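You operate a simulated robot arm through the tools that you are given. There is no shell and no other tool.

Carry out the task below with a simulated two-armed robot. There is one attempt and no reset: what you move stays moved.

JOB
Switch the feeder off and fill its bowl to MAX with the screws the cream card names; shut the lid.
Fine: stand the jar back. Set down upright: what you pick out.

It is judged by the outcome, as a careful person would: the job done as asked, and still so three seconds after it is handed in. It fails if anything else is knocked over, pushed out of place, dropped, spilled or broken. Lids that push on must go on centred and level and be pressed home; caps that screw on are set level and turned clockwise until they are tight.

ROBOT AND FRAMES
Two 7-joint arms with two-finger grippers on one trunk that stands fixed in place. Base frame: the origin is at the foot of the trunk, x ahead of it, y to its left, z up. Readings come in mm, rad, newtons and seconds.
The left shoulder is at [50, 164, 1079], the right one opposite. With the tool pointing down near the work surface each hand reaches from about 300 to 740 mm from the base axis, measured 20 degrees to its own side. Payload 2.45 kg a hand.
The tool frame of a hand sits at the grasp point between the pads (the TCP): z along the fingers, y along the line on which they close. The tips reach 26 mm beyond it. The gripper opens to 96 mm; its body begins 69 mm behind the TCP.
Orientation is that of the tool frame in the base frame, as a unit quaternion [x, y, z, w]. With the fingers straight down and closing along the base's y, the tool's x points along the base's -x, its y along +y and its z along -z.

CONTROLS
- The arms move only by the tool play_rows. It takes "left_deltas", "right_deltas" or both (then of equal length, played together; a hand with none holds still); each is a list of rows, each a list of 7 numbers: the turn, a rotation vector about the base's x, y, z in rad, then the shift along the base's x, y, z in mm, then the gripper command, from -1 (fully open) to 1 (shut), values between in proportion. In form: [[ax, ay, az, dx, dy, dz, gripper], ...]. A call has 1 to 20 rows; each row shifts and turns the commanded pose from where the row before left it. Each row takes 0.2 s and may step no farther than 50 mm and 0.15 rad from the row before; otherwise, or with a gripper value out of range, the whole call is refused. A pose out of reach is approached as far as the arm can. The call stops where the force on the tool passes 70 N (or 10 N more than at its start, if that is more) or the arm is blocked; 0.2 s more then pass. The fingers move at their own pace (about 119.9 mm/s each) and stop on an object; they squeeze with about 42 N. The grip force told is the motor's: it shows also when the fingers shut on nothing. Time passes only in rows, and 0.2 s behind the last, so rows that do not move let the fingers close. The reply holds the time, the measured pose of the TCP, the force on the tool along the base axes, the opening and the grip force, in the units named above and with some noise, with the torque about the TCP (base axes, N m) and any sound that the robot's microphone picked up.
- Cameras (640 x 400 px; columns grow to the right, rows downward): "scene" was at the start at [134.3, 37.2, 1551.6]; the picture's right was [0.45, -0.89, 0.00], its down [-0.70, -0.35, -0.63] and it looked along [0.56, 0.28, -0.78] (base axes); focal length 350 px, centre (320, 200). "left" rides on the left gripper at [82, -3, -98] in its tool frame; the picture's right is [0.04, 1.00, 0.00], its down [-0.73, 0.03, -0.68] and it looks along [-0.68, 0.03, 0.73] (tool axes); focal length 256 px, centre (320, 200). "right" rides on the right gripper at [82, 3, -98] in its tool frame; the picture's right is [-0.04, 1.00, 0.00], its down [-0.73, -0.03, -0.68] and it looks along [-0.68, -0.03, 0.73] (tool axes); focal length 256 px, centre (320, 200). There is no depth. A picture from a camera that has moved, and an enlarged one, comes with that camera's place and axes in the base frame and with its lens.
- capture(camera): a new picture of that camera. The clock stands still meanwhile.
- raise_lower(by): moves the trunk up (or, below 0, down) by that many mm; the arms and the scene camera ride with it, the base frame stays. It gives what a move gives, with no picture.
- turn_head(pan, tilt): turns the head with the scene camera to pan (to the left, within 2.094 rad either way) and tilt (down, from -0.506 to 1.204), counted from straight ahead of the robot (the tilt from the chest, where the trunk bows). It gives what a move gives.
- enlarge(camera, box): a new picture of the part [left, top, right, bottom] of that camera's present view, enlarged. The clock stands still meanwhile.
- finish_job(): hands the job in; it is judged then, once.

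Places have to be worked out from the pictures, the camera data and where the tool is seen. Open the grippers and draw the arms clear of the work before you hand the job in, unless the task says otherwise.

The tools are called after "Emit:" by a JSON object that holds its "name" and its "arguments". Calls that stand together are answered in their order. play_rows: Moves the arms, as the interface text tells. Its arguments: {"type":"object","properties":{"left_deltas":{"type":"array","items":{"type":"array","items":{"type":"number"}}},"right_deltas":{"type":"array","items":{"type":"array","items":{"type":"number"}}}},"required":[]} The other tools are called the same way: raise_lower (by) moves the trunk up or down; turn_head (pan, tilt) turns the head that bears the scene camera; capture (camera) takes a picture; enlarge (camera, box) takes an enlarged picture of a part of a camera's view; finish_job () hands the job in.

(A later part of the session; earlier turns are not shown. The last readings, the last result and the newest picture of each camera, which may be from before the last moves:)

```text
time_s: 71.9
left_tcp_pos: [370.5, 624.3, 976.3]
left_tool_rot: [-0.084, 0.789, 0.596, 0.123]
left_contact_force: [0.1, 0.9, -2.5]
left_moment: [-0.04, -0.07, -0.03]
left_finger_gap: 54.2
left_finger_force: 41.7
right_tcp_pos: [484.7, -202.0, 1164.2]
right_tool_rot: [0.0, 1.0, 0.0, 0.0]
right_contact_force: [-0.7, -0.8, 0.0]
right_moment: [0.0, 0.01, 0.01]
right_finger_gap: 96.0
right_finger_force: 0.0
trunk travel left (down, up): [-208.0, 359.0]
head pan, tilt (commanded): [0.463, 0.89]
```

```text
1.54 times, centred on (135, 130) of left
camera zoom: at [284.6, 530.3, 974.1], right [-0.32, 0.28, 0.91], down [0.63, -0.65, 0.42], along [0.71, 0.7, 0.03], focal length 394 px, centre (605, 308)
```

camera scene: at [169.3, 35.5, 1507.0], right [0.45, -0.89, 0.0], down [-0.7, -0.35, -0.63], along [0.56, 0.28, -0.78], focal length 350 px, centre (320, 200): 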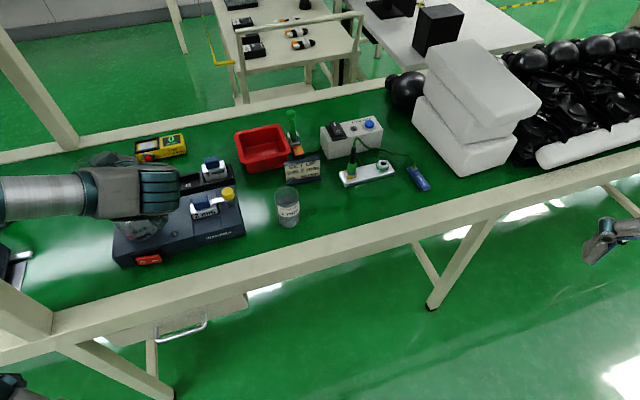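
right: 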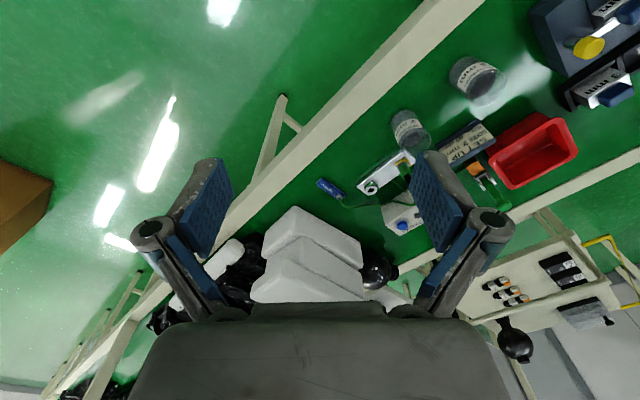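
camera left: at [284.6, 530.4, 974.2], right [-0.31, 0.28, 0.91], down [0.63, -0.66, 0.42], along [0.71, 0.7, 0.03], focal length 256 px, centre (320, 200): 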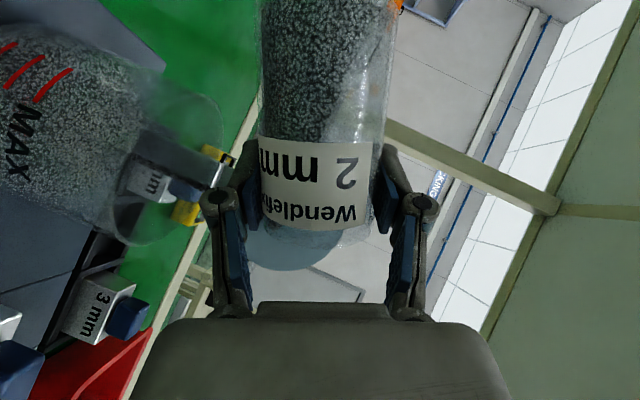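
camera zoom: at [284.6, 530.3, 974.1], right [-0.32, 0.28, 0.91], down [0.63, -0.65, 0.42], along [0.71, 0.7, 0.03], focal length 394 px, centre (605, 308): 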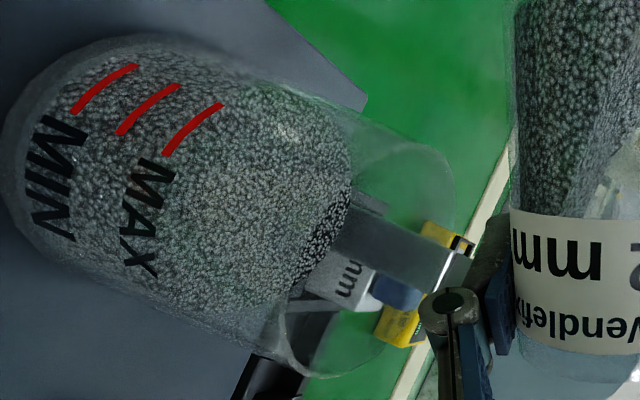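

Flow has nearly stopped at this angle with the far side at about 864. The stream lands right of centre, so I shift the mouth 10 mm left and roll 6° more.

Emit:
{"name": "play_rows", "arguments": {"left_deltas": [[0.0095, 0.0961, -0.026, -5, 0.5, 0, 1], [0, 0, 0, -5, 0.5, 0, 1], [0, 0, 0, 0, 0, 0, 1]]}}

Emit:
{"name": "enlarge", "arguments": {"camera": "left", "box": [0, 0, 270, 260]}}

Emit:
{"name": "enlarge", "arguments": {"camera": "left", "box": [200, 0, 420, 280]}}

```text
time_s: 72.7
left_tcp_pos: [360.4, 625.1, 976.3]
left_tool_rot: [-0.045, 0.792, 0.602, 0.094]
left_contact_force: [0.1, -0.3, -2.9]
left_moment: [-0.05, -0.1, 0.0]
left_finger_gap: 54.0
left_finger_force: 41.7
right_tcp_pos: [485.0, -202.0, 1164.2]
right_tool_rot: [0.0, 1.0, 0.001, 0.0]
right_contact_force: [0.4, -0.2, 0.4]
right_moment: [0.01, 0.0, -0.01]
right_finger_gap: 95.9
right_finger_force: 0.0
trunk travel left (down, up): [-208.0, 359.0]
head pan, tilt (commanded): [0.463, 0.89]
```

```text
1.54 times, centred on (135, 130) of left
camera zoom: at [272.6, 533.7, 981.6], right [-0.22, 0.27, 0.94], down [0.65, -0.68, 0.35], along [0.73, 0.68, -0.03], focal length 394 px, centre (605, 308)
```

zoom: 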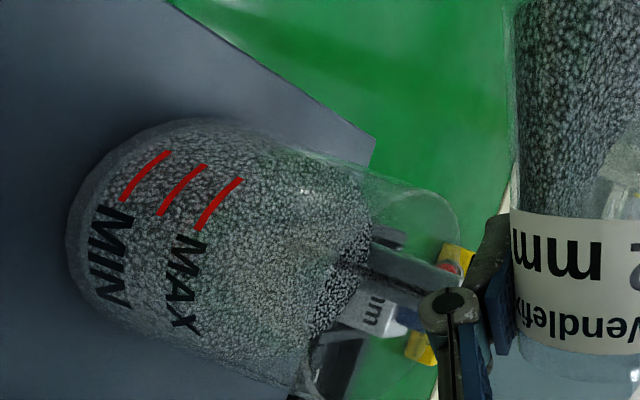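

```text
1.43 times, centred on (310, 140) of left
camera zoom: at [272.6, 533.7, 981.6], right [-0.22, 0.27, 0.94], down [0.65, -0.68, 0.35], along [0.73, 0.68, -0.03], focal length 366 px, centre (334, 286)
```

zoom: 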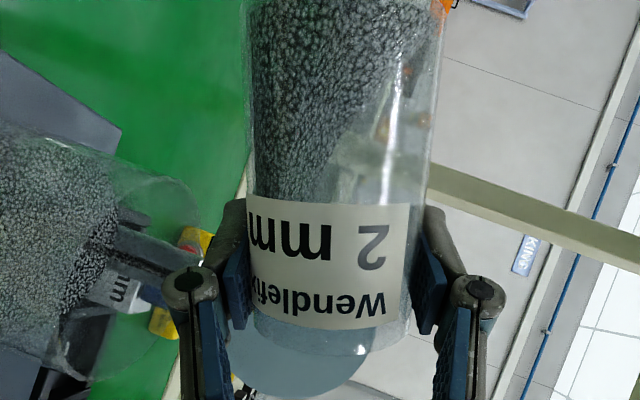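

The far side now reads about 862–866. I wait another 0.8 s at this angle.

Emit:
{"name": "play_rows", "arguments": {"left_deltas": [[0, 0, 0, 0, 0, 0, 1], [0, 0, 0, 0, 0, 0, 1], [0, 0, 0, 0, 0, 0, 1]]}}

Emit:
{"name": "enlarge", "arguments": {"camera": "left", "box": [0, 0, 270, 260]}}

Emit:
{"name": "enlarge", "arguments": {"camera": "left", "box": [20, 60, 190, 240]}}

```text
time_s: 73.5
left_tcp_pos: [361.5, 624.8, 977.5]
left_tool_rot: [-0.045, 0.791, 0.602, 0.093]
left_contact_force: [0.3, 0.3, -2.7]
left_moment: [-0.03, -0.08, -0.02]
left_finger_gap: 54.4
left_finger_force: 42.6
right_tcp_pos: [484.1, -201.8, 1165.2]
right_tool_rot: [0.001, 1.0, -0.001, 0.0]
right_contact_force: [0.1, -1.2, -0.3]
right_moment: [-0.03, 0.02, -0.01]
right_finger_gap: 96.1
right_finger_force: 0.1
trunk travel left (down, up): [-208.0, 359.0]
head pan, tilt (commanded): [0.463, 0.89]
```

```text
1.54 times, centred on (135, 130) of left
camera zoom: at [272.5, 533.7, 981.7], right [-0.22, 0.27, 0.94], down [0.65, -0.68, 0.35], along [0.73, 0.68, -0.03], focal length 394 px, centre (605, 308)
```

zoom: 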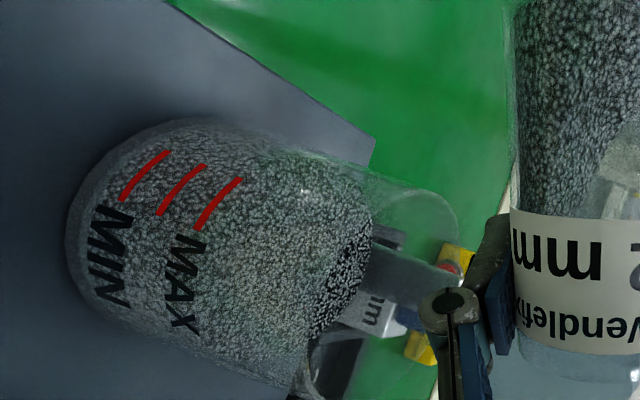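

```text
2.22 times, centred on (105, 150) of left
camera zoom: at [272.5, 533.7, 981.7], right [-0.22, 0.27, 0.94], down [0.65, -0.68, 0.35], along [0.73, 0.68, -0.03], focal length 569 px, centre (798, 311)
```

zoom: 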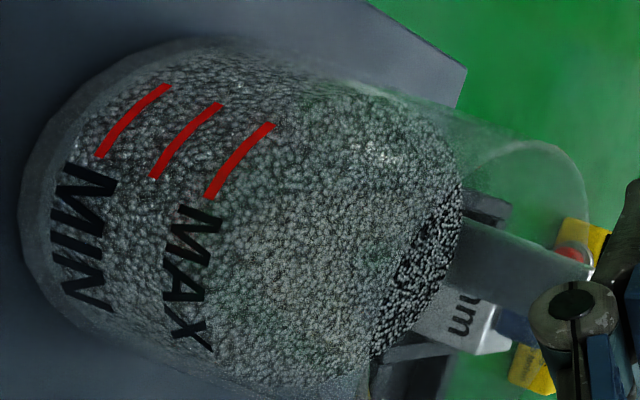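

The far side is at about 866 while the near side is uncertain. I stop pouring, turn the jar upright, and withdraw so the scene camera can see the true level.

Emit:
{"name": "play_rows", "arguments": {"left_deltas": [[-0.013, -0.1307, 0.0353, 0, 0, 1, 1], [-0.013, -0.1307, 0.0353, 0, 0, 1, 1], [-0.013, -0.1307, 0.0353, 0, 0, 1, 1], [-0.013, -0.1307, 0.0353, 0, 0, 1, 1], [-0.013, -0.1307, 0.0353, 0, 0, 1, 1], [-0.013, -0.1307, 0.0353, 0, 0, 1, 1], [-0.013, -0.1307, 0.0353, 0, 0, 1, 1], [-0.013, -0.1307, 0.0353, 0, 0, 1, 1], [-0.013, -0.1307, 0.0353, 0, 0, 1, 1], [-0.013, -0.1307, 0.0353, 0, 0, 1, 1], [0, 0, 0, 10, -25, 25, 1], [0, 0, 0, 15, -35, 20, 1], [0, 0, 0, 20, -40, 10, 1], [0, 0, 0, 20, -40, 5, 1], [0, 0, 0, 20, -30, 5, 1]]}}

Emit:
{"name": "capture", "arguments": {"camera": "scene"}}

Emit:
{"name": "capture", "arguments": {"camera": "left"}}

```text
time_s: 76.7
left_tcp_pos: [446.3, 454.1, 1051.2]
left_tool_rot: [-0.533, 0.589, 0.409, 0.45]
left_contact_force: [0.9, -0.7, -3.2]
left_moment: [-0.06, -0.03, 0.03]
left_finger_gap: 54.6
left_finger_force: 42.1
right_tcp_pos: [486.1, -203.8, 1164.9]
right_tool_rot: [0.0, 1.0, 0.001, -0.001]
right_contact_force: [0.5, 0.9, -0.2]
right_moment: [0.0, 0.03, 0.01]
right_finger_gap: 96.0
right_finger_force: 0.0
trunk travel left (down, up): [-208.0, 359.0]
head pan, tilt (commanded): [0.463, 0.89]
```

```text
taken
camera scene: at [171.4, 33.2, 1506.7], right [0.45, -0.89, 0.0], down [-0.7, -0.35, -0.63], along [0.56, 0.28, -0.78], focal length 350 px, centre (320, 200)
```

scene: 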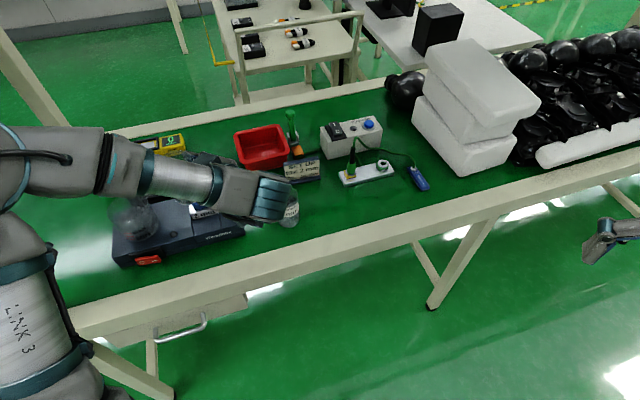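

```text
taken
camera left: at [438.9, 338.5, 996.6], right [-1.0, 0.09, -0.04], down [-0.07, -0.46, 0.89], along [0.06, 0.88, 0.46], focal length 256 px, centre (320, 200)
```

left: 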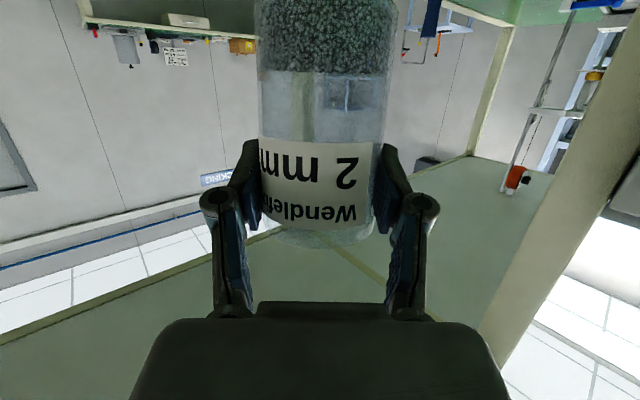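

The jar is upright with roughly half left. I zoom the scene camera on the bowl.

Emit:
{"name": "enlarge", "arguments": {"camera": "scene", "box": [95, 180, 185, 275]}}

Emit:
{"name": "enlarge", "arguments": {"camera": "scene", "box": [105, 190, 165, 250]}}

```text
4.21 times, centred on (140, 228) of scene
camera zoom: at [171.4, 33.2, 1506.7], right [0.45, -0.89, 0.0], down [-0.7, -0.35, -0.63], along [0.56, 0.28, -0.78], focal length 1472 px, centre (1078, 84)
```

zoom: 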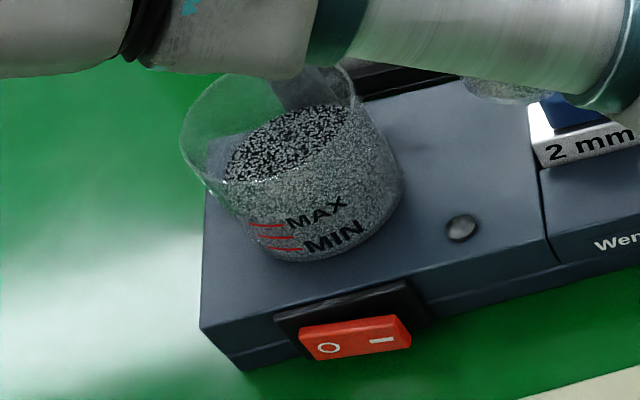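

```text
6.67 times, centred on (135, 220) of scene
camera zoom: at [171.4, 33.2, 1506.7], right [0.45, -0.89, 0.0], down [-0.7, -0.35, -0.63], along [0.56, 0.28, -0.78], focal length 2331 px, centre (1553, 67)
```

zoom: 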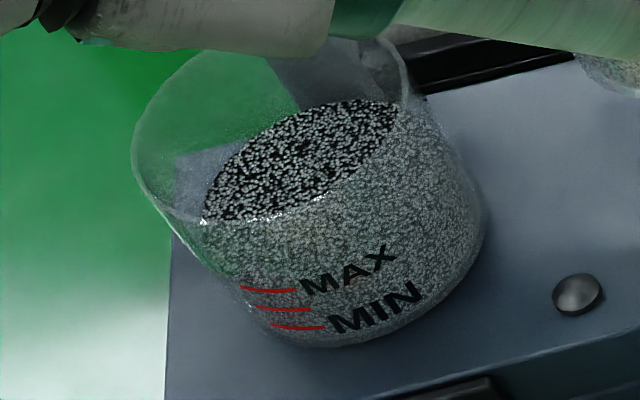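

By the rim-and-mark geometry, the far and left sides of the surface are at about the MAX height. I zoom further to check the near wall beside the marks.

Emit:
{"name": "enlarge", "arguments": {"camera": "scene", "box": [118, 215, 152, 245]}}

Emit:
{"name": "enlarge", "arguments": {"camera": "scene", "box": [118, 196, 152, 226]}}

```text
13.33 times, centred on (135, 230) of scene
camera zoom: at [171.4, 33.2, 1506.7], right [0.45, -0.89, 0.0], down [-0.7, -0.35, -0.63], along [0.56, 0.28, -0.78], focal length 4661 px, centre (2787, -200)
```

zoom: 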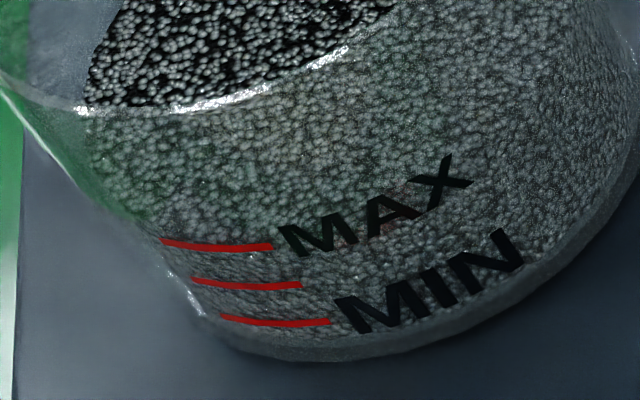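

```text
13.33 times, centred on (135, 211) of scene
camera zoom: at [171.4, 33.2, 1506.7], right [0.45, -0.89, 0.0], down [-0.7, -0.35, -0.63], along [0.56, 0.28, -0.78], focal length 4661 px, centre (2787, 53)
```

zoom: 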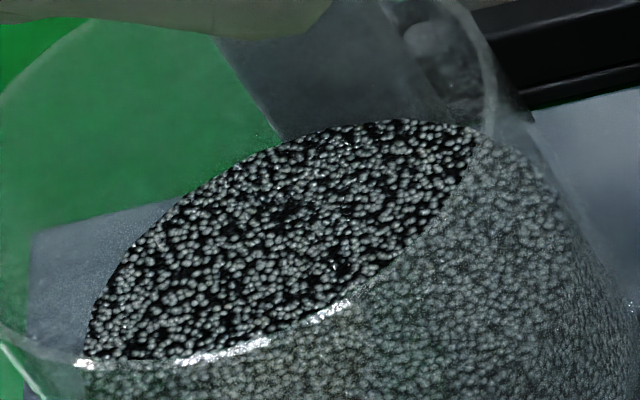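

The surface fits a flat plane at z≈866, about 3 mm under the MAX line, and nothing is spilled. I go back over the bowl and pour a little more.

Emit:
{"name": "play_rows", "arguments": {"left_deltas": [[0, 0, 0, -20, 30, -5, 1], [0, 0, 0, -20, 40, -5, 1], [0, 0, 0, -20, 40, -10, 1], [0, 0, 0, -15, 35, -20, 1], [0, 0, 0, -10, 25, -25, 1], [0.013, 0.1307, -0.0353, 0, 0, -1, 1], [0.013, 0.1307, -0.0353, 0, 0, -1, 1], [0.013, 0.1307, -0.0353, 0, 0, -1, 1], [0.013, 0.1307, -0.0353, 0, 0, -1, 1], [0.013, 0.1307, -0.0353, 0, 0, -1, 1], [0.013, 0.1307, -0.0353, 0, 0, -1, 1], [0.013, 0.1307, -0.0353, 0, 0, -1, 1], [0.013, 0.1307, -0.0353, 0, 0, -1, 1], [0.013, 0.1307, -0.0353, 0, 0, -1, 1], [0.013, 0.1307, -0.0353, 0, 0, -1, 1]]}}

Emit:
{"name": "enlarge", "arguments": {"camera": "left", "box": [20, 60, 190, 240]}}

Emit:
{"name": "enlarge", "arguments": {"camera": "left", "box": [200, 0, 420, 280]}}

```text
time_s: 79.9
left_tcp_pos: [360.4, 624.8, 978.1]
left_tool_rot: [-0.044, 0.792, 0.602, 0.093]
left_contact_force: [-0.8, 0.1, -4.1]
left_moment: [-0.07, -0.11, -0.02]
left_finger_gap: 54.2
left_finger_force: 42.2
right_tcp_pos: [485.3, -201.5, 1164.6]
right_tool_rot: [0.0, 1.0, 0.001, 0.0]
right_contact_force: [-0.2, -0.1, -0.8]
right_moment: [0.0, 0.03, -0.01]
right_finger_gap: 96.1
right_finger_force: 0.1
trunk travel left (down, up): [-208.0, 359.0]
head pan, tilt (commanded): [0.463, 0.89]
```

```text
2.22 times, centred on (105, 150) of left
camera zoom: at [272.5, 533.6, 982.0], right [-0.22, 0.27, 0.94], down [0.65, -0.68, 0.35], along [0.73, 0.68, -0.03], focal length 569 px, centre (798, 311)
```

zoom: 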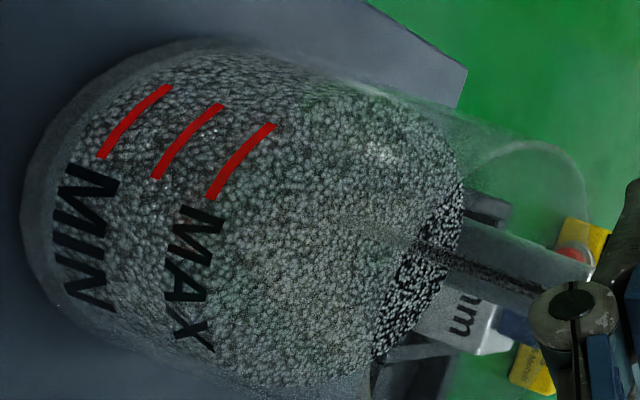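

```text
1.43 times, centred on (310, 140) of left
camera zoom: at [272.5, 533.6, 982.0], right [-0.22, 0.27, 0.94], down [0.65, -0.68, 0.35], along [0.73, 0.68, -0.03], focal length 366 px, centre (334, 286)
```

zoom: 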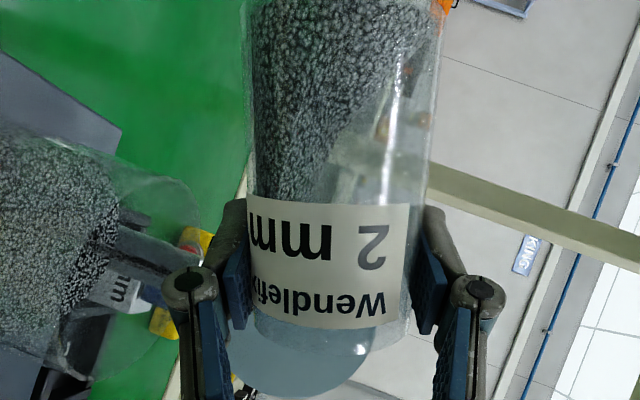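

A thin stream is falling into the bowl's centre at this angle. I let it run 0.8 s and look again.

Emit:
{"name": "play_rows", "arguments": {"left_deltas": [[0, 0, 0, 0, 0, 0, 1], [0, 0, 0, 0, 0, 0, 1], [0, 0, 0, 0, 0, 0, 1]]}}

Emit:
{"name": "enlarge", "arguments": {"camera": "left", "box": [20, 60, 190, 240]}}

```text
time_s: 80.7
left_tcp_pos: [360.3, 623.7, 977.4]
left_tool_rot: [-0.045, 0.791, 0.603, 0.093]
left_contact_force: [0.3, -0.8, -2.4]
left_moment: [-0.04, -0.1, -0.01]
left_finger_gap: 54.5
left_finger_force: 41.8
right_tcp_pos: [486.1, -201.7, 1164.1]
right_tool_rot: [0.0, 1.0, 0.002, -0.001]
right_contact_force: [-0.4, -0.4, 0.0]
right_moment: [0.01, 0.02, 0.02]
right_finger_gap: 95.9
right_finger_force: 0.0
trunk travel left (down, up): [-208.0, 359.0]
head pan, tilt (commanded): [0.463, 0.89]
```

```text
2.22 times, centred on (105, 150) of left
camera zoom: at [272.5, 533.5, 981.9], right [-0.22, 0.27, 0.94], down [0.65, -0.68, 0.35], along [0.73, 0.68, -0.03], focal length 569 px, centre (798, 311)
```

zoom: 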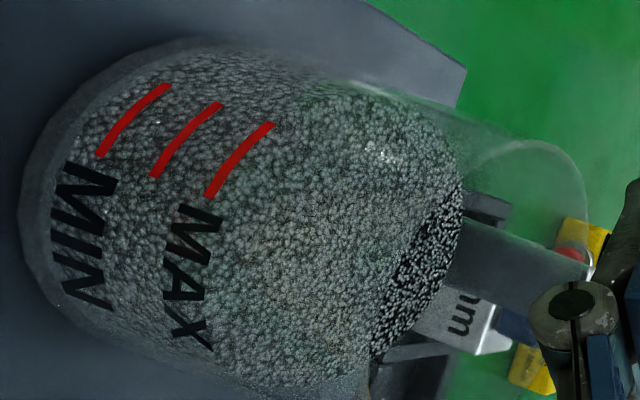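

The stream has stopped with almost no change. I roll 3° more and let it settle.

Emit:
{"name": "play_rows", "arguments": {"left_deltas": [[0.005, 0.05, -0.0135, 0, 0, 0, 1], [0, 0, 0, 0, 0, 0, 1], [0, 0, 0, 0, 0, 0, 1], [0, 0, 0, 0, 0, 0, 1], [0, 0, 0, 0, 0, 0, 1]]}}

Emit:
{"name": "enlarge", "arguments": {"camera": "left", "box": [20, 60, 190, 240]}}

```text
time_s: 81.9
left_tcp_pos: [360.5, 624.6, 976.5]
left_tool_rot: [-0.024, 0.793, 0.604, 0.078]
left_contact_force: [-0.7, 0.0, -3.3]
left_moment: [-0.05, -0.12, -0.04]
left_finger_gap: 54.0
left_finger_force: 42.6
right_tcp_pos: [485.8, -200.5, 1164.1]
right_tool_rot: [0.0, 1.0, 0.0, 0.001]
right_contact_force: [-0.1, 0.5, 0.4]
right_moment: [-0.03, 0.0, -0.01]
right_finger_gap: 96.2
right_finger_force: 0.0
trunk travel left (down, up): [-208.0, 359.0]
head pan, tilt (commanded): [0.463, 0.89]
```

```text
2.22 times, centred on (105, 150) of left
camera zoom: at [271.8, 534.7, 985.7], right [-0.17, 0.27, 0.95], down [0.66, -0.69, 0.32], along [0.74, 0.68, -0.06], focal length 569 px, centre (798, 311)
```

zoom: 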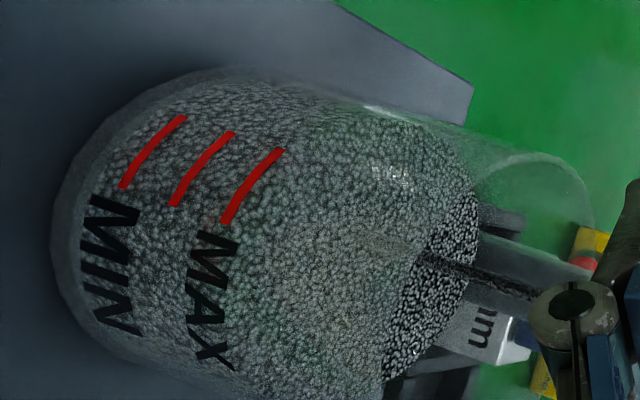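

The level now reads about 868, close to MAX, with a thin stream still running. I turn the jar upright now and check from the scene camera.

Emit:
{"name": "play_rows", "arguments": {"left_deltas": [[-0.014, -0.141, 0.0381, 0, 0, 1, 1], [-0.014, -0.141, 0.0381, 0, 0, 1, 1], [-0.014, -0.141, 0.0381, 0, 0, 1, 1], [-0.014, -0.141, 0.0381, 0, 0, 1, 1], [-0.014, -0.141, 0.0381, 0, 0, 1, 1], [-0.013, -0.1307, 0.0353, 0, 0, 1, 1], [-0.013, -0.1307, 0.0353, 0, 0, 1, 1], [-0.013, -0.1307, 0.0353, 0, 0, 1, 1], [-0.013, -0.1307, 0.0353, 0, 0, 1, 1], [-0.013, -0.1307, 0.0353, 0, 0, 1, 1], [0, 0, 0, 10, -25, 25, 1], [0, 0, 0, 15, -35, 20, 1], [0, 0, 0, 20, -40, 10, 1], [0, 0, 0, 20, -40, 5, 1], [0, 0, 0, 20, -30, 5, 1]]}}

Emit:
{"name": "enlarge", "arguments": {"camera": "scene", "box": [105, 190, 165, 250]}}

Emit:
{"name": "enlarge", "arguments": {"camera": "scene", "box": [118, 196, 152, 226]}}

```text
time_s: 85.1
left_tcp_pos: [448.4, 453.1, 1052.3]
left_tool_rot: [-0.534, 0.588, 0.409, 0.449]
left_contact_force: [-0.4, 0.1, -2.7]
left_moment: [0.01, 0.01, 0.0]
left_finger_gap: 54.5
left_finger_force: 41.9
right_tcp_pos: [486.5, -202.2, 1163.7]
right_tool_rot: [0.0, 1.0, 0.001, 0.001]
right_contact_force: [0.1, 0.7, 0.3]
right_moment: [0.0, 0.03, 0.04]
right_finger_gap: 95.8
right_finger_force: 0.1
trunk travel left (down, up): [-208.0, 359.0]
head pan, tilt (commanded): [0.463, 0.89]
```

```text
6.67 times, centred on (135, 220) of scene
camera zoom: at [171.3, 33.3, 1506.8], right [0.45, -0.89, 0.0], down [-0.7, -0.35, -0.63], along [0.56, 0.28, -0.78], focal length 2331 px, centre (1553, 67)
```

zoom: 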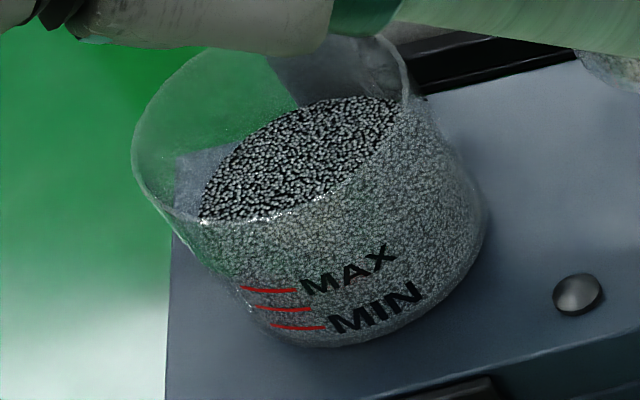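

```text
13.33 times, centred on (135, 211) of scene
camera zoom: at [171.3, 33.3, 1506.8], right [0.45, -0.89, 0.0], down [-0.7, -0.35, -0.63], along [0.56, 0.28, -0.78], focal length 4661 px, centre (2787, 53)
```

zoom: 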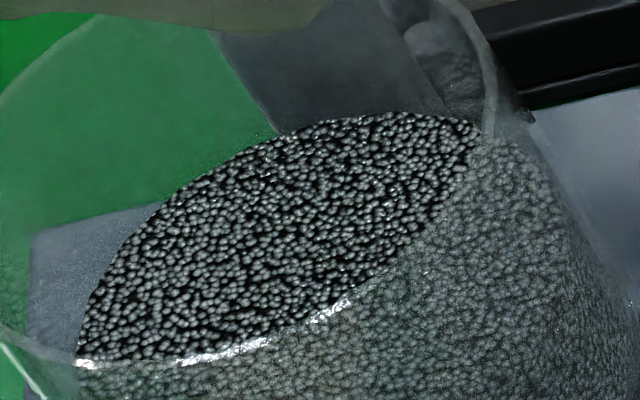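

The surface now fits the MAX line to within about 1–2 mm and nothing spilled. I carry the jar back toward its place, upright, reversing the way I came.

Emit:
{"name": "play_rows", "arguments": {"left_deltas": [[-0.1215, 0.0115, 0, 5, -5, 0, 1], [0, 0, -0.0773, 17, -15, 0, 1], [0, 0, -0.0773, 17, -15, 0, 1], [0, 0, -0.0773, 17, -15, 0, 1], [0, 0, -0.0773, 17, -15, 0, 1], [0, 0, -0.0773, 17, -15, -5, 1], [0, 0, -0.0773, 17, -15, -5, 1], [0, 0, -0.0773, 17, -15, -5, 1], [0, 0, -0.0773, 17, -15, -5, 1], [0, 0, -0.0773, 17, -15, -5, 1], [0, 0, -0.0773, 17, -15, -5, 1], [0, 0, -0.0773, 17, -15, -5, 1], [0, 0, -0.0773, 17, -15, -5, 1], [0, 0, -0.0773, 17, -14, -5, 1], [0, 0, -0.0773, 17, -12, -5, 1], [0, 0, 0, 0, 0, 0, 1], [0, 0, 0, 0, 0, 0, 1], [0, 0, 0, 0, 0, 0, 1]]}}

Emit:
{"name": "capture", "arguments": {"camera": "left"}}

Emit:
{"name": "capture", "arguments": {"camera": "scene"}}

```text
time_s: 88.9
left_tcp_pos: [688.9, 242.9, 1002.8]
left_tool_rot: [-0.162, 0.813, 0.108, 0.548]
left_contact_force: [-0.2, 0.1, -4.0]
left_moment: [0.0, 0.0, -0.03]
left_finger_gap: 54.5
left_finger_force: 41.8
right_tcp_pos: [485.6, -202.2, 1164.9]
right_tool_rot: [0.0, 1.0, 0.001, -0.001]
right_contact_force: [0.5, -0.1, -0.1]
right_moment: [-0.01, -0.02, 0.01]
right_finger_gap: 96.0
right_finger_force: 0.0
trunk travel left (down, up): [-208.0, 359.0]
head pan, tilt (commanded): [0.463, 0.89]
```

```text
taken
camera left: at [577.3, 194.2, 963.2], right [-0.4, 0.92, -0.04], down [-0.34, -0.11, 0.94], along [0.85, 0.38, 0.35], focal length 256 px, centre (320, 200)
```

left: 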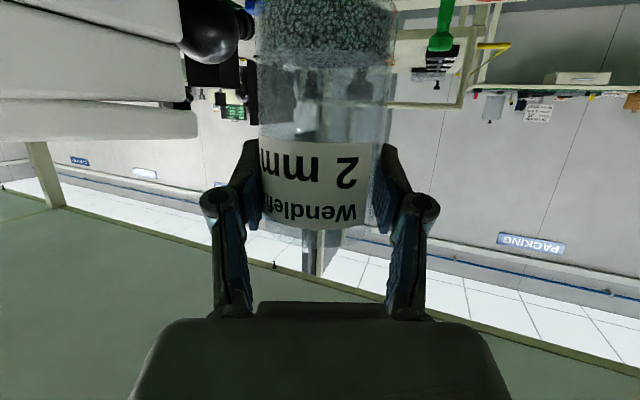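

```text
taken
camera scene: at [171.1, 33.1, 1506.9], right [0.45, -0.89, 0.0], down [-0.7, -0.35, -0.63], along [0.56, 0.28, -0.78], focal length 350 px, centre (320, 200)
```

scene: 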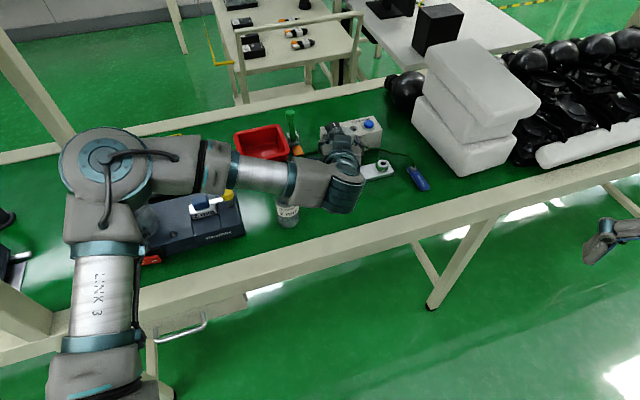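

The jar is upright over its place, 4 mm short in x. I correct that and lower it to just above the bench.

Emit:
{"name": "play_rows", "arguments": {"left_deltas": [[0, 0, 0, 3.5, 0.8, -15, 1], [0, 0, 0, 0, 0, -20, 1], [0, 0, 0, 0, 0, -20, 1], [0, 0, 0, 0, 0, -20, 1], [0, 0, 0, 0, 0, -20, 1], [0, 0, 0, 0, 0, -20, 1], [0, 0, 0, 0, 0, -15, 1], [0, 0, 0, 0, 0, -8, 1], [0, 0, 0, 0, 0, 0, 1], [0, 0, 0, 0, 0, 0, 1]]}}

Emit:
{"name": "capture", "arguments": {"camera": "left"}}

Emit:
{"name": "enlarge", "arguments": {"camera": "scene", "box": [230, 130, 430, 260]}}

```text
time_s: 91.1
left_tcp_pos: [693.3, 244.4, 864.0]
left_tool_rot: [-0.163, 0.813, 0.109, 0.548]
left_contact_force: [-0.2, 0.2, -2.4]
left_moment: [0.01, -0.01, -0.04]
left_finger_gap: 54.5
left_finger_force: 41.9
right_tcp_pos: [485.0, -202.8, 1164.4]
right_tool_rot: [0.0, 1.0, 0.001, 0.001]
right_contact_force: [-1.2, -0.2, 0.0]
right_moment: [0.02, 0.01, 0.0]
right_finger_gap: 95.9
right_finger_force: 0.1
trunk travel left (down, up): [-208.0, 359.0]
head pan, tilt (commanded): [0.463, 0.89]
```

```text
taken
camera left: at [581.3, 194.5, 824.6], right [-0.4, 0.92, -0.04], down [-0.34, -0.11, 0.94], along [0.85, 0.38, 0.35], focal length 256 px, centre (320, 200)
```

left: 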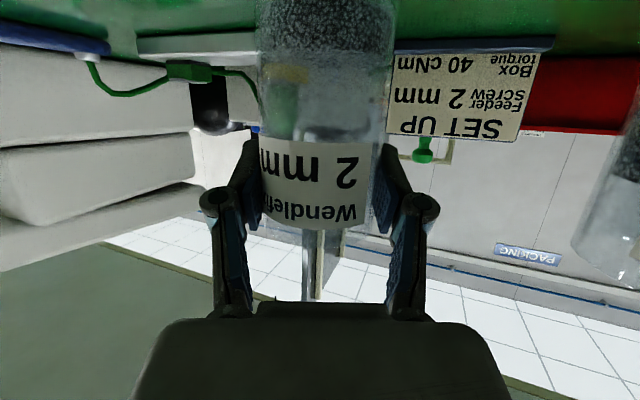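

```text
3.08 times, centred on (330, 195) of scene
camera zoom: at [171.2, 33.1, 1506.9], right [0.45, -0.89, 0.0], down [-0.7, -0.35, -0.63], along [0.56, 0.28, -0.78], focal length 1076 px, centre (289, 215)
```

zoom: 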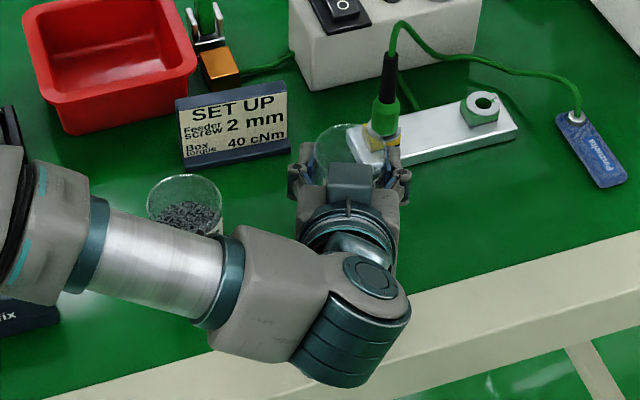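

The jar is about 9 mm above the bench. Before letting it go I check the bowl level once more, in case a top-up is needed.

Emit:
{"name": "capture", "arguments": {"camera": "scene"}}

Emit:
{"name": "enlarge", "arguments": {"camera": "scene", "box": [95, 180, 185, 275]}}

```text
taken
camera scene: at [171.2, 33.1, 1506.9], right [0.45, -0.89, 0.0], down [-0.7, -0.35, -0.63], along [0.56, 0.28, -0.78], focal length 350 px, centre (320, 200)
```

scene: 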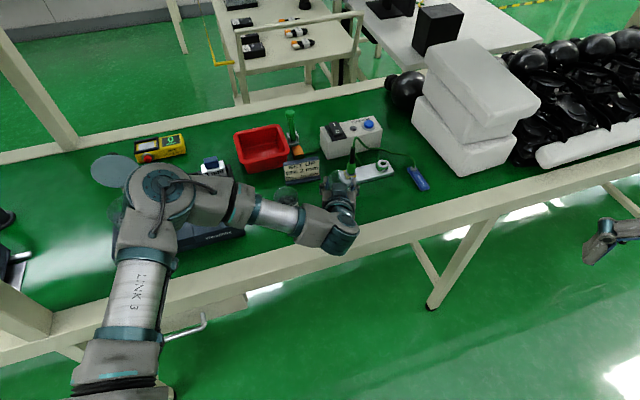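

```text
4.21 times, centred on (140, 228) of scene
camera zoom: at [171.2, 33.1, 1506.9], right [0.45, -0.89, 0.0], down [-0.7, -0.35, -0.63], along [0.56, 0.28, -0.78], focal length 1472 px, centre (1078, 84)
```

zoom: 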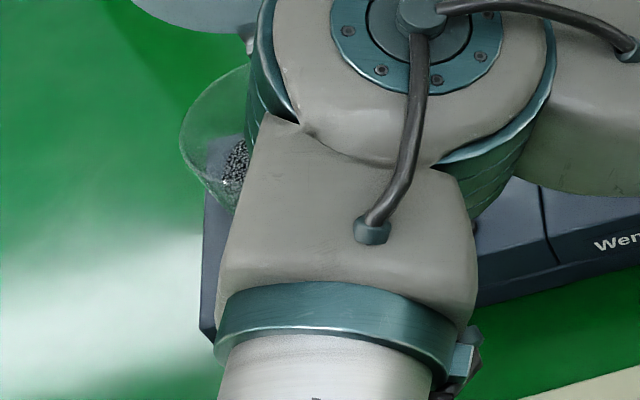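

The elbow hides the bowl from here, so I finish placing the jar. I lower it in small steps until the bench takes its weight.

Emit:
{"name": "play_rows", "arguments": {"left_deltas": [[0, 0, 0, 0, 0, -3, 1], [0, 0, 0, 0, 0, -3, 1], [0, 0, 0, 0, 0, 0, 1]]}}

```text
time_s: 91.9
left_tcp_pos: [692.8, 243.6, 858.8]
left_tool_rot: [-0.163, 0.814, 0.108, 0.548]
left_contact_force: [0.1, 0.4, -3.4]
left_moment: [0.01, 0.04, 0.06]
left_finger_gap: 54.4
left_finger_force: 41.9
right_tcp_pos: [484.9, -202.5, 1163.7]
right_tool_rot: [0.0, 1.0, 0.001, -0.001]
right_contact_force: [-0.2, -0.2, 1.2]
right_moment: [-0.04, -0.02, -0.04]
right_finger_gap: 96.1
right_finger_force: 0.0
trunk travel left (down, up): [-208.0, 359.0]
head pan, tilt (commanded): [0.463, 0.89]
```

There is no contact yet at z=858.8. I continue in 2 mm steps.

Emit:
{"name": "play_rows", "arguments": {"left_deltas": [[0, 0, 0, 0, 0, -2, 1], [0, 0, 0, 0, 0, -2, 1], [0, 0, 0, 0, 0, 0, 1]]}}

```text
time_s: 92.7
left_tcp_pos: [690.7, 245.2, 856.0]
left_tool_rot: [-0.162, 0.814, 0.108, 0.547]
left_contact_force: [0.4, 0.4, -3.9]
left_moment: [0.01, 0.03, 0.02]
left_finger_gap: 54.4
left_finger_force: 41.5
right_tcp_pos: [485.6, -202.4, 1163.9]
right_tool_rot: [0.0, 1.0, 0.001, 0.0]
right_contact_force: [-0.3, -1.0, -0.1]
right_moment: [-0.01, -0.02, 0.01]
right_finger_gap: 96.0
right_finger_force: 0.0
trunk travel left (down, up): [-208.0, 359.0]
head pan, tilt (commanded): [0.463, 0.89]
```

Emit:
{"name": "play_rows", "arguments": {"left_deltas": [[0, 0, 0, 0, 0, -1.5, 1], [0, 0, 0, 0, 0, -1.5, 1], [0, 0, 0, 0, 0, 0, 1]]}}

```text
time_s: 93.5
left_tcp_pos: [690.0, 245.6, 855.2]
left_tool_rot: [-0.161, 0.813, 0.107, 0.549]
left_contact_force: [0.8, -1.0, 0.1]
left_moment: [-0.02, -0.01, 0.01]
left_finger_gap: 54.4
left_finger_force: 41.9
left hand out of reach, approached as far as the arm can: row 1
right_tcp_pos: [485.7, -202.2, 1165.5]
right_tool_rot: [0.0, 1.0, 0.001, 0.001]
right_contact_force: [-0.3, 0.1, 0.9]
right_moment: [0.01, 0.0, -0.04]
right_finger_gap: 95.8
right_finger_force: 0.2
trunk travel left (down, up): [-208.0, 359.0]
head pan, tilt (commanded): [0.463, 0.89]
```

The vertical force went from −3.5 N to about 0, so the bench is carrying the jar. I press about 1 mm more with the trunk to be sure it is seated, and re-read.

Emit:
{"name": "raise_lower", "arguments": {"by": -1}}

Emit:
{"name": "enlarge", "arguments": {"camera": "left", "box": [200, 0, 460, 260]}}

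```text
time_s: 94.0
left_tcp_pos: [690.7, 246.5, 854.9]
left_tool_rot: [-0.161, 0.813, 0.107, 0.549]
left_contact_force: [2.2, 1.1, 7.3]
left_moment: [0.14, 0.01, -0.03]
left_finger_gap: 54.1
left_finger_force: 42.0
right_tcp_pos: [485.4, -203.7, 1165.1]
right_tool_rot: [0.0, 1.0, 0.001, 0.001]
right_contact_force: [-0.7, 0.2, 0.6]
right_moment: [0.01, -0.02, 0.0]
right_finger_gap: 95.9
right_finger_force: 0.1
trunk travel left (down, up): [-207.0, 360.0]
head pan, tilt (commanded): [0.463, 0.89]
```

```text
1.54 times, centred on (330, 130) of left
camera zoom: at [579.9, 196.5, 815.3], right [-0.4, 0.92, -0.04], down [-0.34, -0.11, 0.93], along [0.85, 0.38, 0.36], focal length 394 px, centre (305, 308)
```

zoom: 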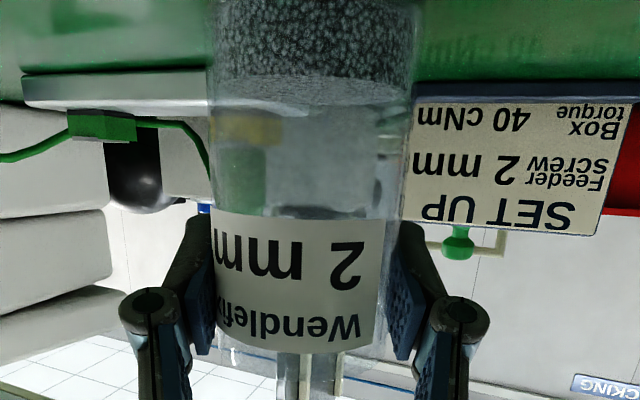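

The jar is seated, with +7 N up and the same place as before. I open the fingers slowly.

Emit:
{"name": "play_rows", "arguments": {"left_deltas": [[0, 0, 0, 0, 0, 0, -0.25], [0, 0, 0, 0, 0, 0, -0.5], [0, 0, 0, 0, 0, 0, -1], [0, 0, 0, 0, 0, 0, -1]]}}

Emit:
{"name": "capture", "arguments": {"camera": "left"}}

```text
time_s: 95.0
left_tcp_pos: [689.3, 245.8, 853.1]
left_tool_rot: [-0.162, 0.814, 0.108, 0.548]
left_contact_force: [-0.2, -0.6, -0.2]
left_moment: [0.01, -0.01, 0.01]
left_finger_gap: 95.9
left_finger_force: 0.0
right_tcp_pos: [485.6, -203.5, 1163.9]
right_tool_rot: [0.0, 1.0, 0.001, -0.001]
right_contact_force: [-0.6, -0.4, -0.4]
right_moment: [0.02, 0.03, -0.02]
right_finger_gap: 95.9
right_finger_force: 0.0
trunk travel left (down, up): [-207.0, 360.0]
head pan, tilt (commanded): [0.463, 0.89]
```

```text
taken
camera left: at [579.5, 196.6, 813.8], right [-0.4, 0.92, -0.04], down [-0.34, -0.11, 0.94], along [0.85, 0.38, 0.35], focal length 256 px, centre (320, 200)
```

left: 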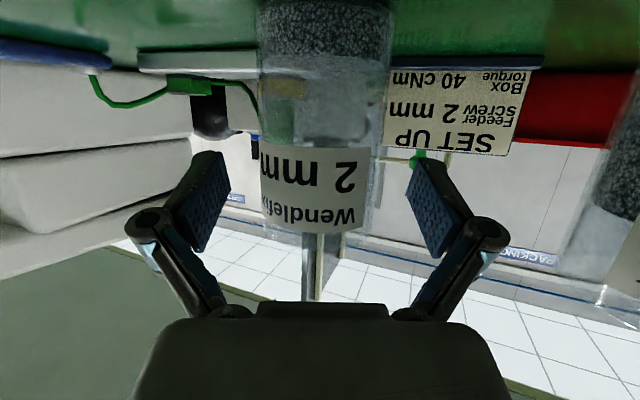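

The jar stands upright and free. I back the hand straight off along its approach line.

Emit:
{"name": "play_rows", "arguments": {"left_deltas": [[0, 0, 0, -16.6, -6.9, 0, -1], [0, 0, 0, -16.6, -6.9, 0, -1], [0, 0, 0, -16.6, -6.9, 0, -1], [0, 0, 0, -16.6, -5, 0, -1], [0, 0, 0, -12, -2, 10, -1], [0, 0, 0, 0, 0, 25, -1], [0, 0, 0, 0, 0, 30, -1], [0, 0, 0, 0, 0, 30, -1]]}}

Emit:
{"name": "capture", "arguments": {"camera": "scene"}}

Emit:
{"name": "enlarge", "arguments": {"camera": "scene", "box": [230, 130, 430, 260]}}

```text
time_s: 96.8
left_tcp_pos: [611.6, 217.9, 948.7]
left_tool_rot: [-0.162, 0.813, 0.108, 0.549]
left_contact_force: [-0.6, -1.2, 0.0]
left_moment: [-0.01, 0.03, 0.02]
left_finger_gap: 96.1
left_finger_force: 0.0
right_tcp_pos: [484.4, -204.1, 1163.2]
right_tool_rot: [0.0, 1.0, 0.001, 0.002]
right_contact_force: [-0.2, 0.5, -0.4]
right_moment: [-0.02, -0.01, 0.01]
right_finger_gap: 96.2
right_finger_force: 0.1
trunk travel left (down, up): [-207.0, 360.0]
head pan, tilt (commanded): [0.463, 0.89]
```

```text
taken
camera scene: at [169.8, 32.3, 1506.1], right [0.45, -0.89, 0.0], down [-0.7, -0.35, -0.63], along [0.56, 0.28, -0.78], focal length 350 px, centre (320, 200)
```

scene: 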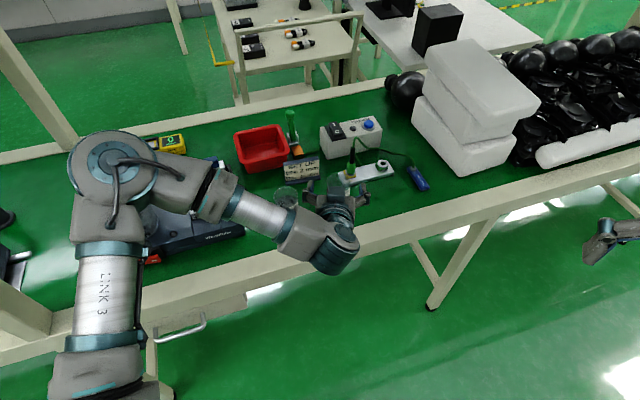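

```text
3.08 times, centred on (330, 195) of scene
camera zoom: at [169.8, 32.3, 1506.1], right [0.45, -0.89, 0.0], down [-0.7, -0.35, -0.63], along [0.56, 0.28, -0.78], focal length 1076 px, centre (289, 215)
```

zoom: 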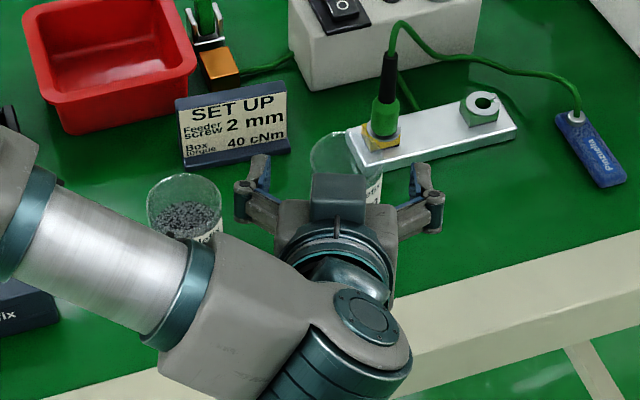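

The jar is back in place with everything around it undisturbed. I raise the trunk to the posture used for the lid before, and then bring the hand in front of the bowl for a level side view.

Emit:
{"name": "raise_lower", "arguments": {"by": 192}}

Emit:
{"name": "play_rows", "arguments": {"left_deltas": [[0, 0, 0.05, -30, 20, 0, -1], [0, 0, 0.05, -35, 30, 0, -1], [-0.038, 0.032, 0.05, -35, 32, -8, -1], [-0.048, 0.042, 0.05, -35, 32, -8, -1], [-0.048, 0.042, 0.05, -35, 32, -8, -1], [-0.046, 0.044, 0.05, -35, 32, -8, -1], [-0.046, 0.044, 0.05, -35, 32, -8, -1], [-0.045, 0.045, 0.05, -35, 32, -8, -1], [0, 0, 0, -25, 25, -8, -1], [0, 0, 0, 0, 0, 0, -1]]}}

Emit:
{"name": "capture", "arguments": {"camera": "left"}}

Emit:
{"name": "capture", "arguments": {"camera": "scene"}}

```text
time_s: 98.9
left_tcp_pos: [614.9, 217.9, 1138.8]
left_tool_rot: [-0.161, 0.813, 0.108, 0.548]
left_contact_force: [-1.0, -0.4, -0.1]
left_moment: [-0.01, -0.02, -0.01]
left_finger_gap: 96.1
left_finger_force: 0.0
right_tcp_pos: [485.4, -202.8, 1354.5]
right_tool_rot: [0.0, 1.0, 0.0, 0.001]
right_contact_force: [-0.8, -0.5, 1.4]
right_moment: [-0.01, 0.02, 0.0]
right_finger_gap: 96.0
right_finger_force: 0.0
trunk travel left (down, up): [-399.0, 168.0]
head pan, tilt (commanded): [0.463, 0.89]
```

```text
time_s: 101.1
left_tcp_pos: [344.9, 499.6, 1083.0]
left_tool_rot: [-0.372, 0.838, 0.129, 0.379]
left_contact_force: [0.0, -0.5, 0.0]
left_moment: [0.0, 0.01, 0.02]
left_finger_gap: 96.1
left_finger_force: 0.1
left hand out of reach, approached as far as the arm can: row 6, 7, 8, 9
right_tcp_pos: [486.5, -203.3, 1356.2]
right_tool_rot: [0.0, 1.0, 0.001, 0.0]
right_contact_force: [-0.1, -0.1, -1.0]
right_moment: [0.05, 0.03, 0.0]
right_finger_gap: 96.1
right_finger_force: 0.1
trunk travel left (down, up): [-399.0, 168.0]
head pan, tilt (commanded): [0.463, 0.89]
```

```text
taken
camera left: at [258.6, 406.4, 1089.6], right [-0.74, 0.67, -0.09], down [-0.07, 0.07, 1.0], along [0.67, 0.74, 0.0], focal length 256 px, centre (320, 200)
```

left: 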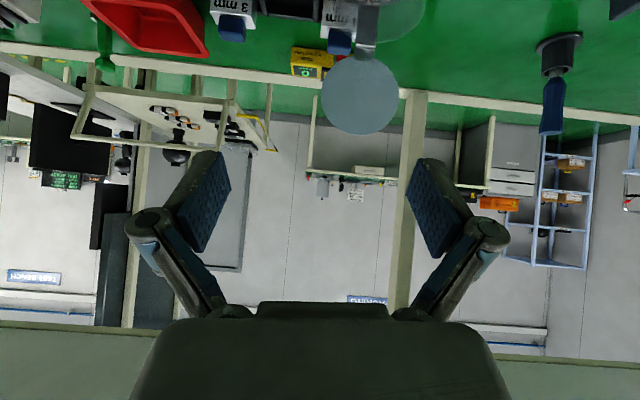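

```text
taken
camera scene: at [66.9, 34.4, 1702.0], right [0.45, -0.89, 0.0], down [-0.7, -0.35, -0.63], along [0.56, 0.28, -0.78], focal length 350 px, centre (320, 200)
```

scene: 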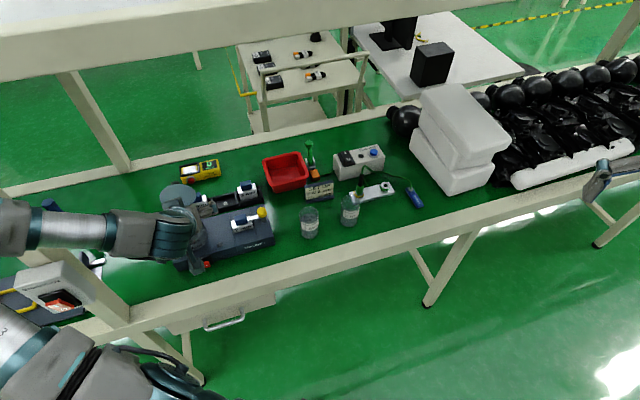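

The camera now looks level, tilt 47°. I lower in front of the feeder to bring the camera to about the MAX height.

Emit:
{"name": "play_rows", "arguments": {"left_deltas": [[0, 0, 0, 0, 0, -25, -1], [0, 0, 0, 0, 0, -25, -1], [0, 0, 0, 0, 0, -25, -1], [0, 0, 0, 0, 0, -25, -1], [0, 0, 0, 0, 0, -25, -1], [0, 0, 0, 0, 0, -25, -1], [0, 0, 0, 0, 0, -25, -1]]}}

Emit:
{"name": "capture", "arguments": {"camera": "left"}}

```text
time_s: 102.7
left_tcp_pos: [343.1, 499.8, 958.9]
left_tool_rot: [-0.372, 0.837, 0.129, 0.38]
left_contact_force: [0.4, 0.0, 0.0]
left_moment: [0.02, 0.0, -0.02]
left_finger_gap: 96.2
left_finger_force: 0.1
left hand out of reach, approached as far as the arm can: row 6, 7
right_tcp_pos: [485.1, -202.7, 1356.1]
right_tool_rot: [-0.001, 1.0, 0.0, 0.001]
right_contact_force: [0.2, -0.5, 0.7]
right_moment: [0.0, -0.02, 0.03]
right_finger_gap: 95.9
right_finger_force: 0.0
trunk travel left (down, up): [-399.0, 168.0]
head pan, tilt (commanded): [0.463, 0.89]
```

```text
taken
camera left: at [256.9, 406.4, 965.2], right [-0.74, 0.67, -0.1], down [-0.07, 0.07, 1.0], along [0.67, 0.74, 0.0], focal length 256 px, centre (320, 200)
```

left: 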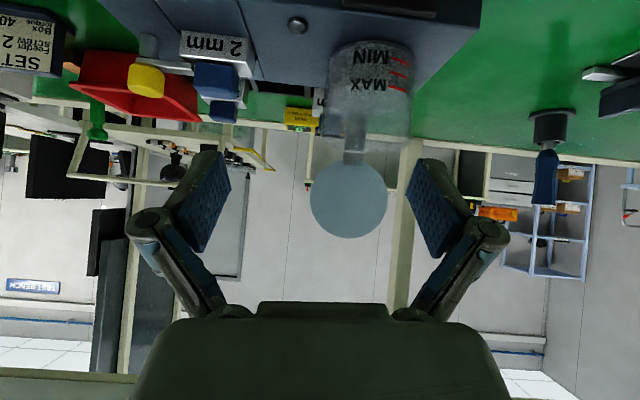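

The arm reached its limit at z≈959, so I lower the rest with the trunk. The fingertips stay above the feeder top and 40 mm short of the bowl.

Emit:
{"name": "raise_lower", "arguments": {"by": -85}}

Emit:
{"name": "enlarge", "arguments": {"camera": "left", "box": [300, 50, 440, 220]}}

Emit:
{"name": "capture", "arguments": {"camera": "left"}}

```text
time_s: 103.9
left_tcp_pos: [343.1, 500.1, 873.8]
left_tool_rot: [-0.372, 0.837, 0.13, 0.38]
left_contact_force: [-0.2, -1.2, -0.4]
left_moment: [0.01, 0.0, 0.01]
left_finger_gap: 96.1
left_finger_force: 0.1
right_tcp_pos: [484.3, -201.4, 1271.2]
right_tool_rot: [0.0, 1.0, 0.002, 0.001]
right_contact_force: [0.2, 0.3, 0.4]
right_moment: [0.0, -0.01, 0.0]
right_finger_gap: 95.7
right_finger_force: 0.1
trunk travel left (down, up): [-314.0, 253.0]
head pan, tilt (commanded): [0.463, 0.89]
```

```text
2.35 times, centred on (370, 135) of left
camera zoom: at [257.3, 407.0, 880.7], right [-0.74, 0.67, -0.1], down [-0.07, 0.07, 1.0], along [0.67, 0.74, 0.0], focal length 602 px, centre (202, 353)
```

zoom: 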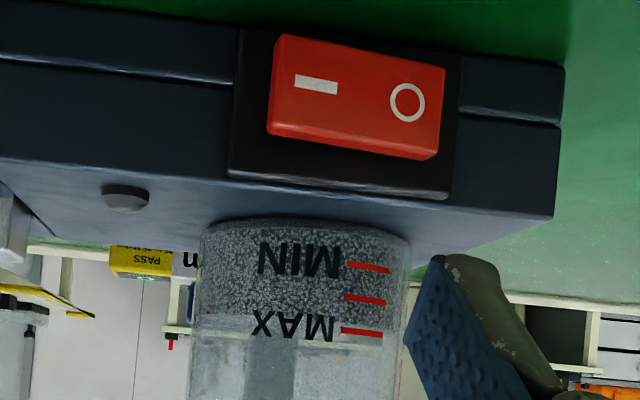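

```text
taken
camera left: at [257.3, 407.0, 880.7], right [-0.74, 0.67, -0.1], down [-0.07, 0.07, 1.0], along [0.67, 0.74, 0.0], focal length 256 px, centre (320, 200)
```

left: 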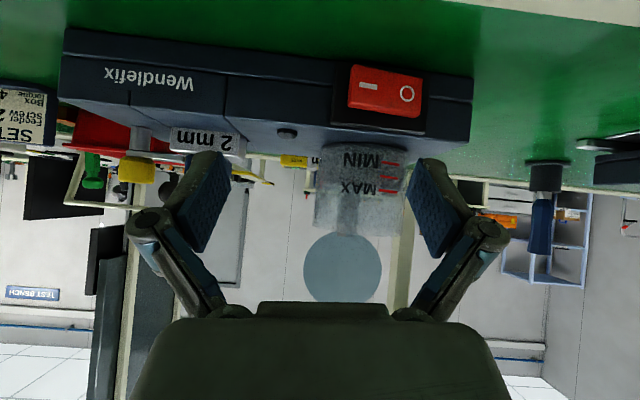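

This gives a near-level view of the bowl. I zoom on the marks.

Emit:
{"name": "enlarge", "arguments": {"camera": "left", "box": [308, 135, 412, 215]}}

Emit:
{"name": "enlarge", "arguments": {"camera": "left", "box": [345, 155, 405, 205]}}

```text
5.00 times, centred on (360, 175) of left
camera zoom: at [257.3, 407.0, 880.7], right [-0.74, 0.67, -0.1], down [-0.07, 0.07, 1.0], along [0.67, 0.74, 0.0], focal length 1280 px, centre (120, 325)
```

zoom: 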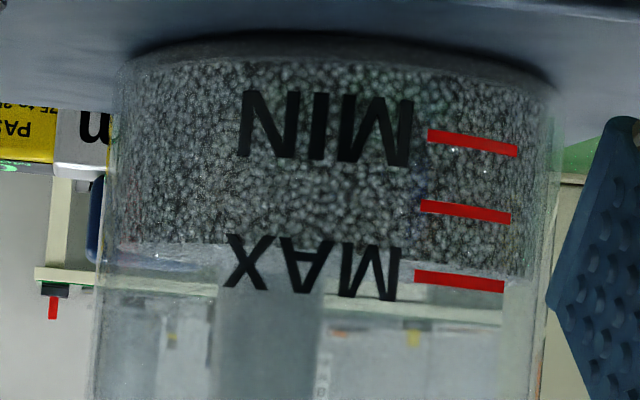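

```text
8.00 times, centred on (375, 180) of left
camera zoom: at [257.3, 407.0, 880.7], right [-0.74, 0.67, -0.1], down [-0.07, 0.07, 1.0], along [0.67, 0.74, 0.0], focal length 2048 px, centre (-120, 360)
```

zoom: 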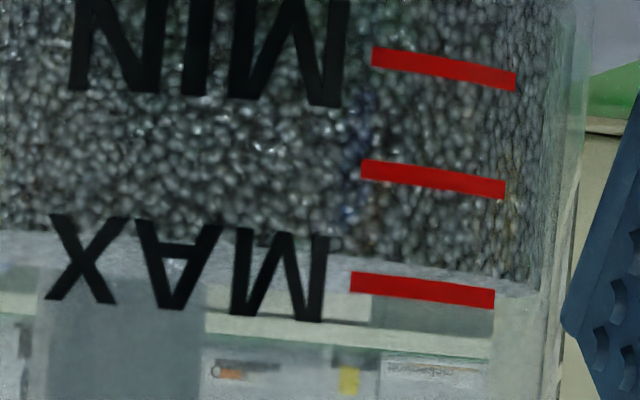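

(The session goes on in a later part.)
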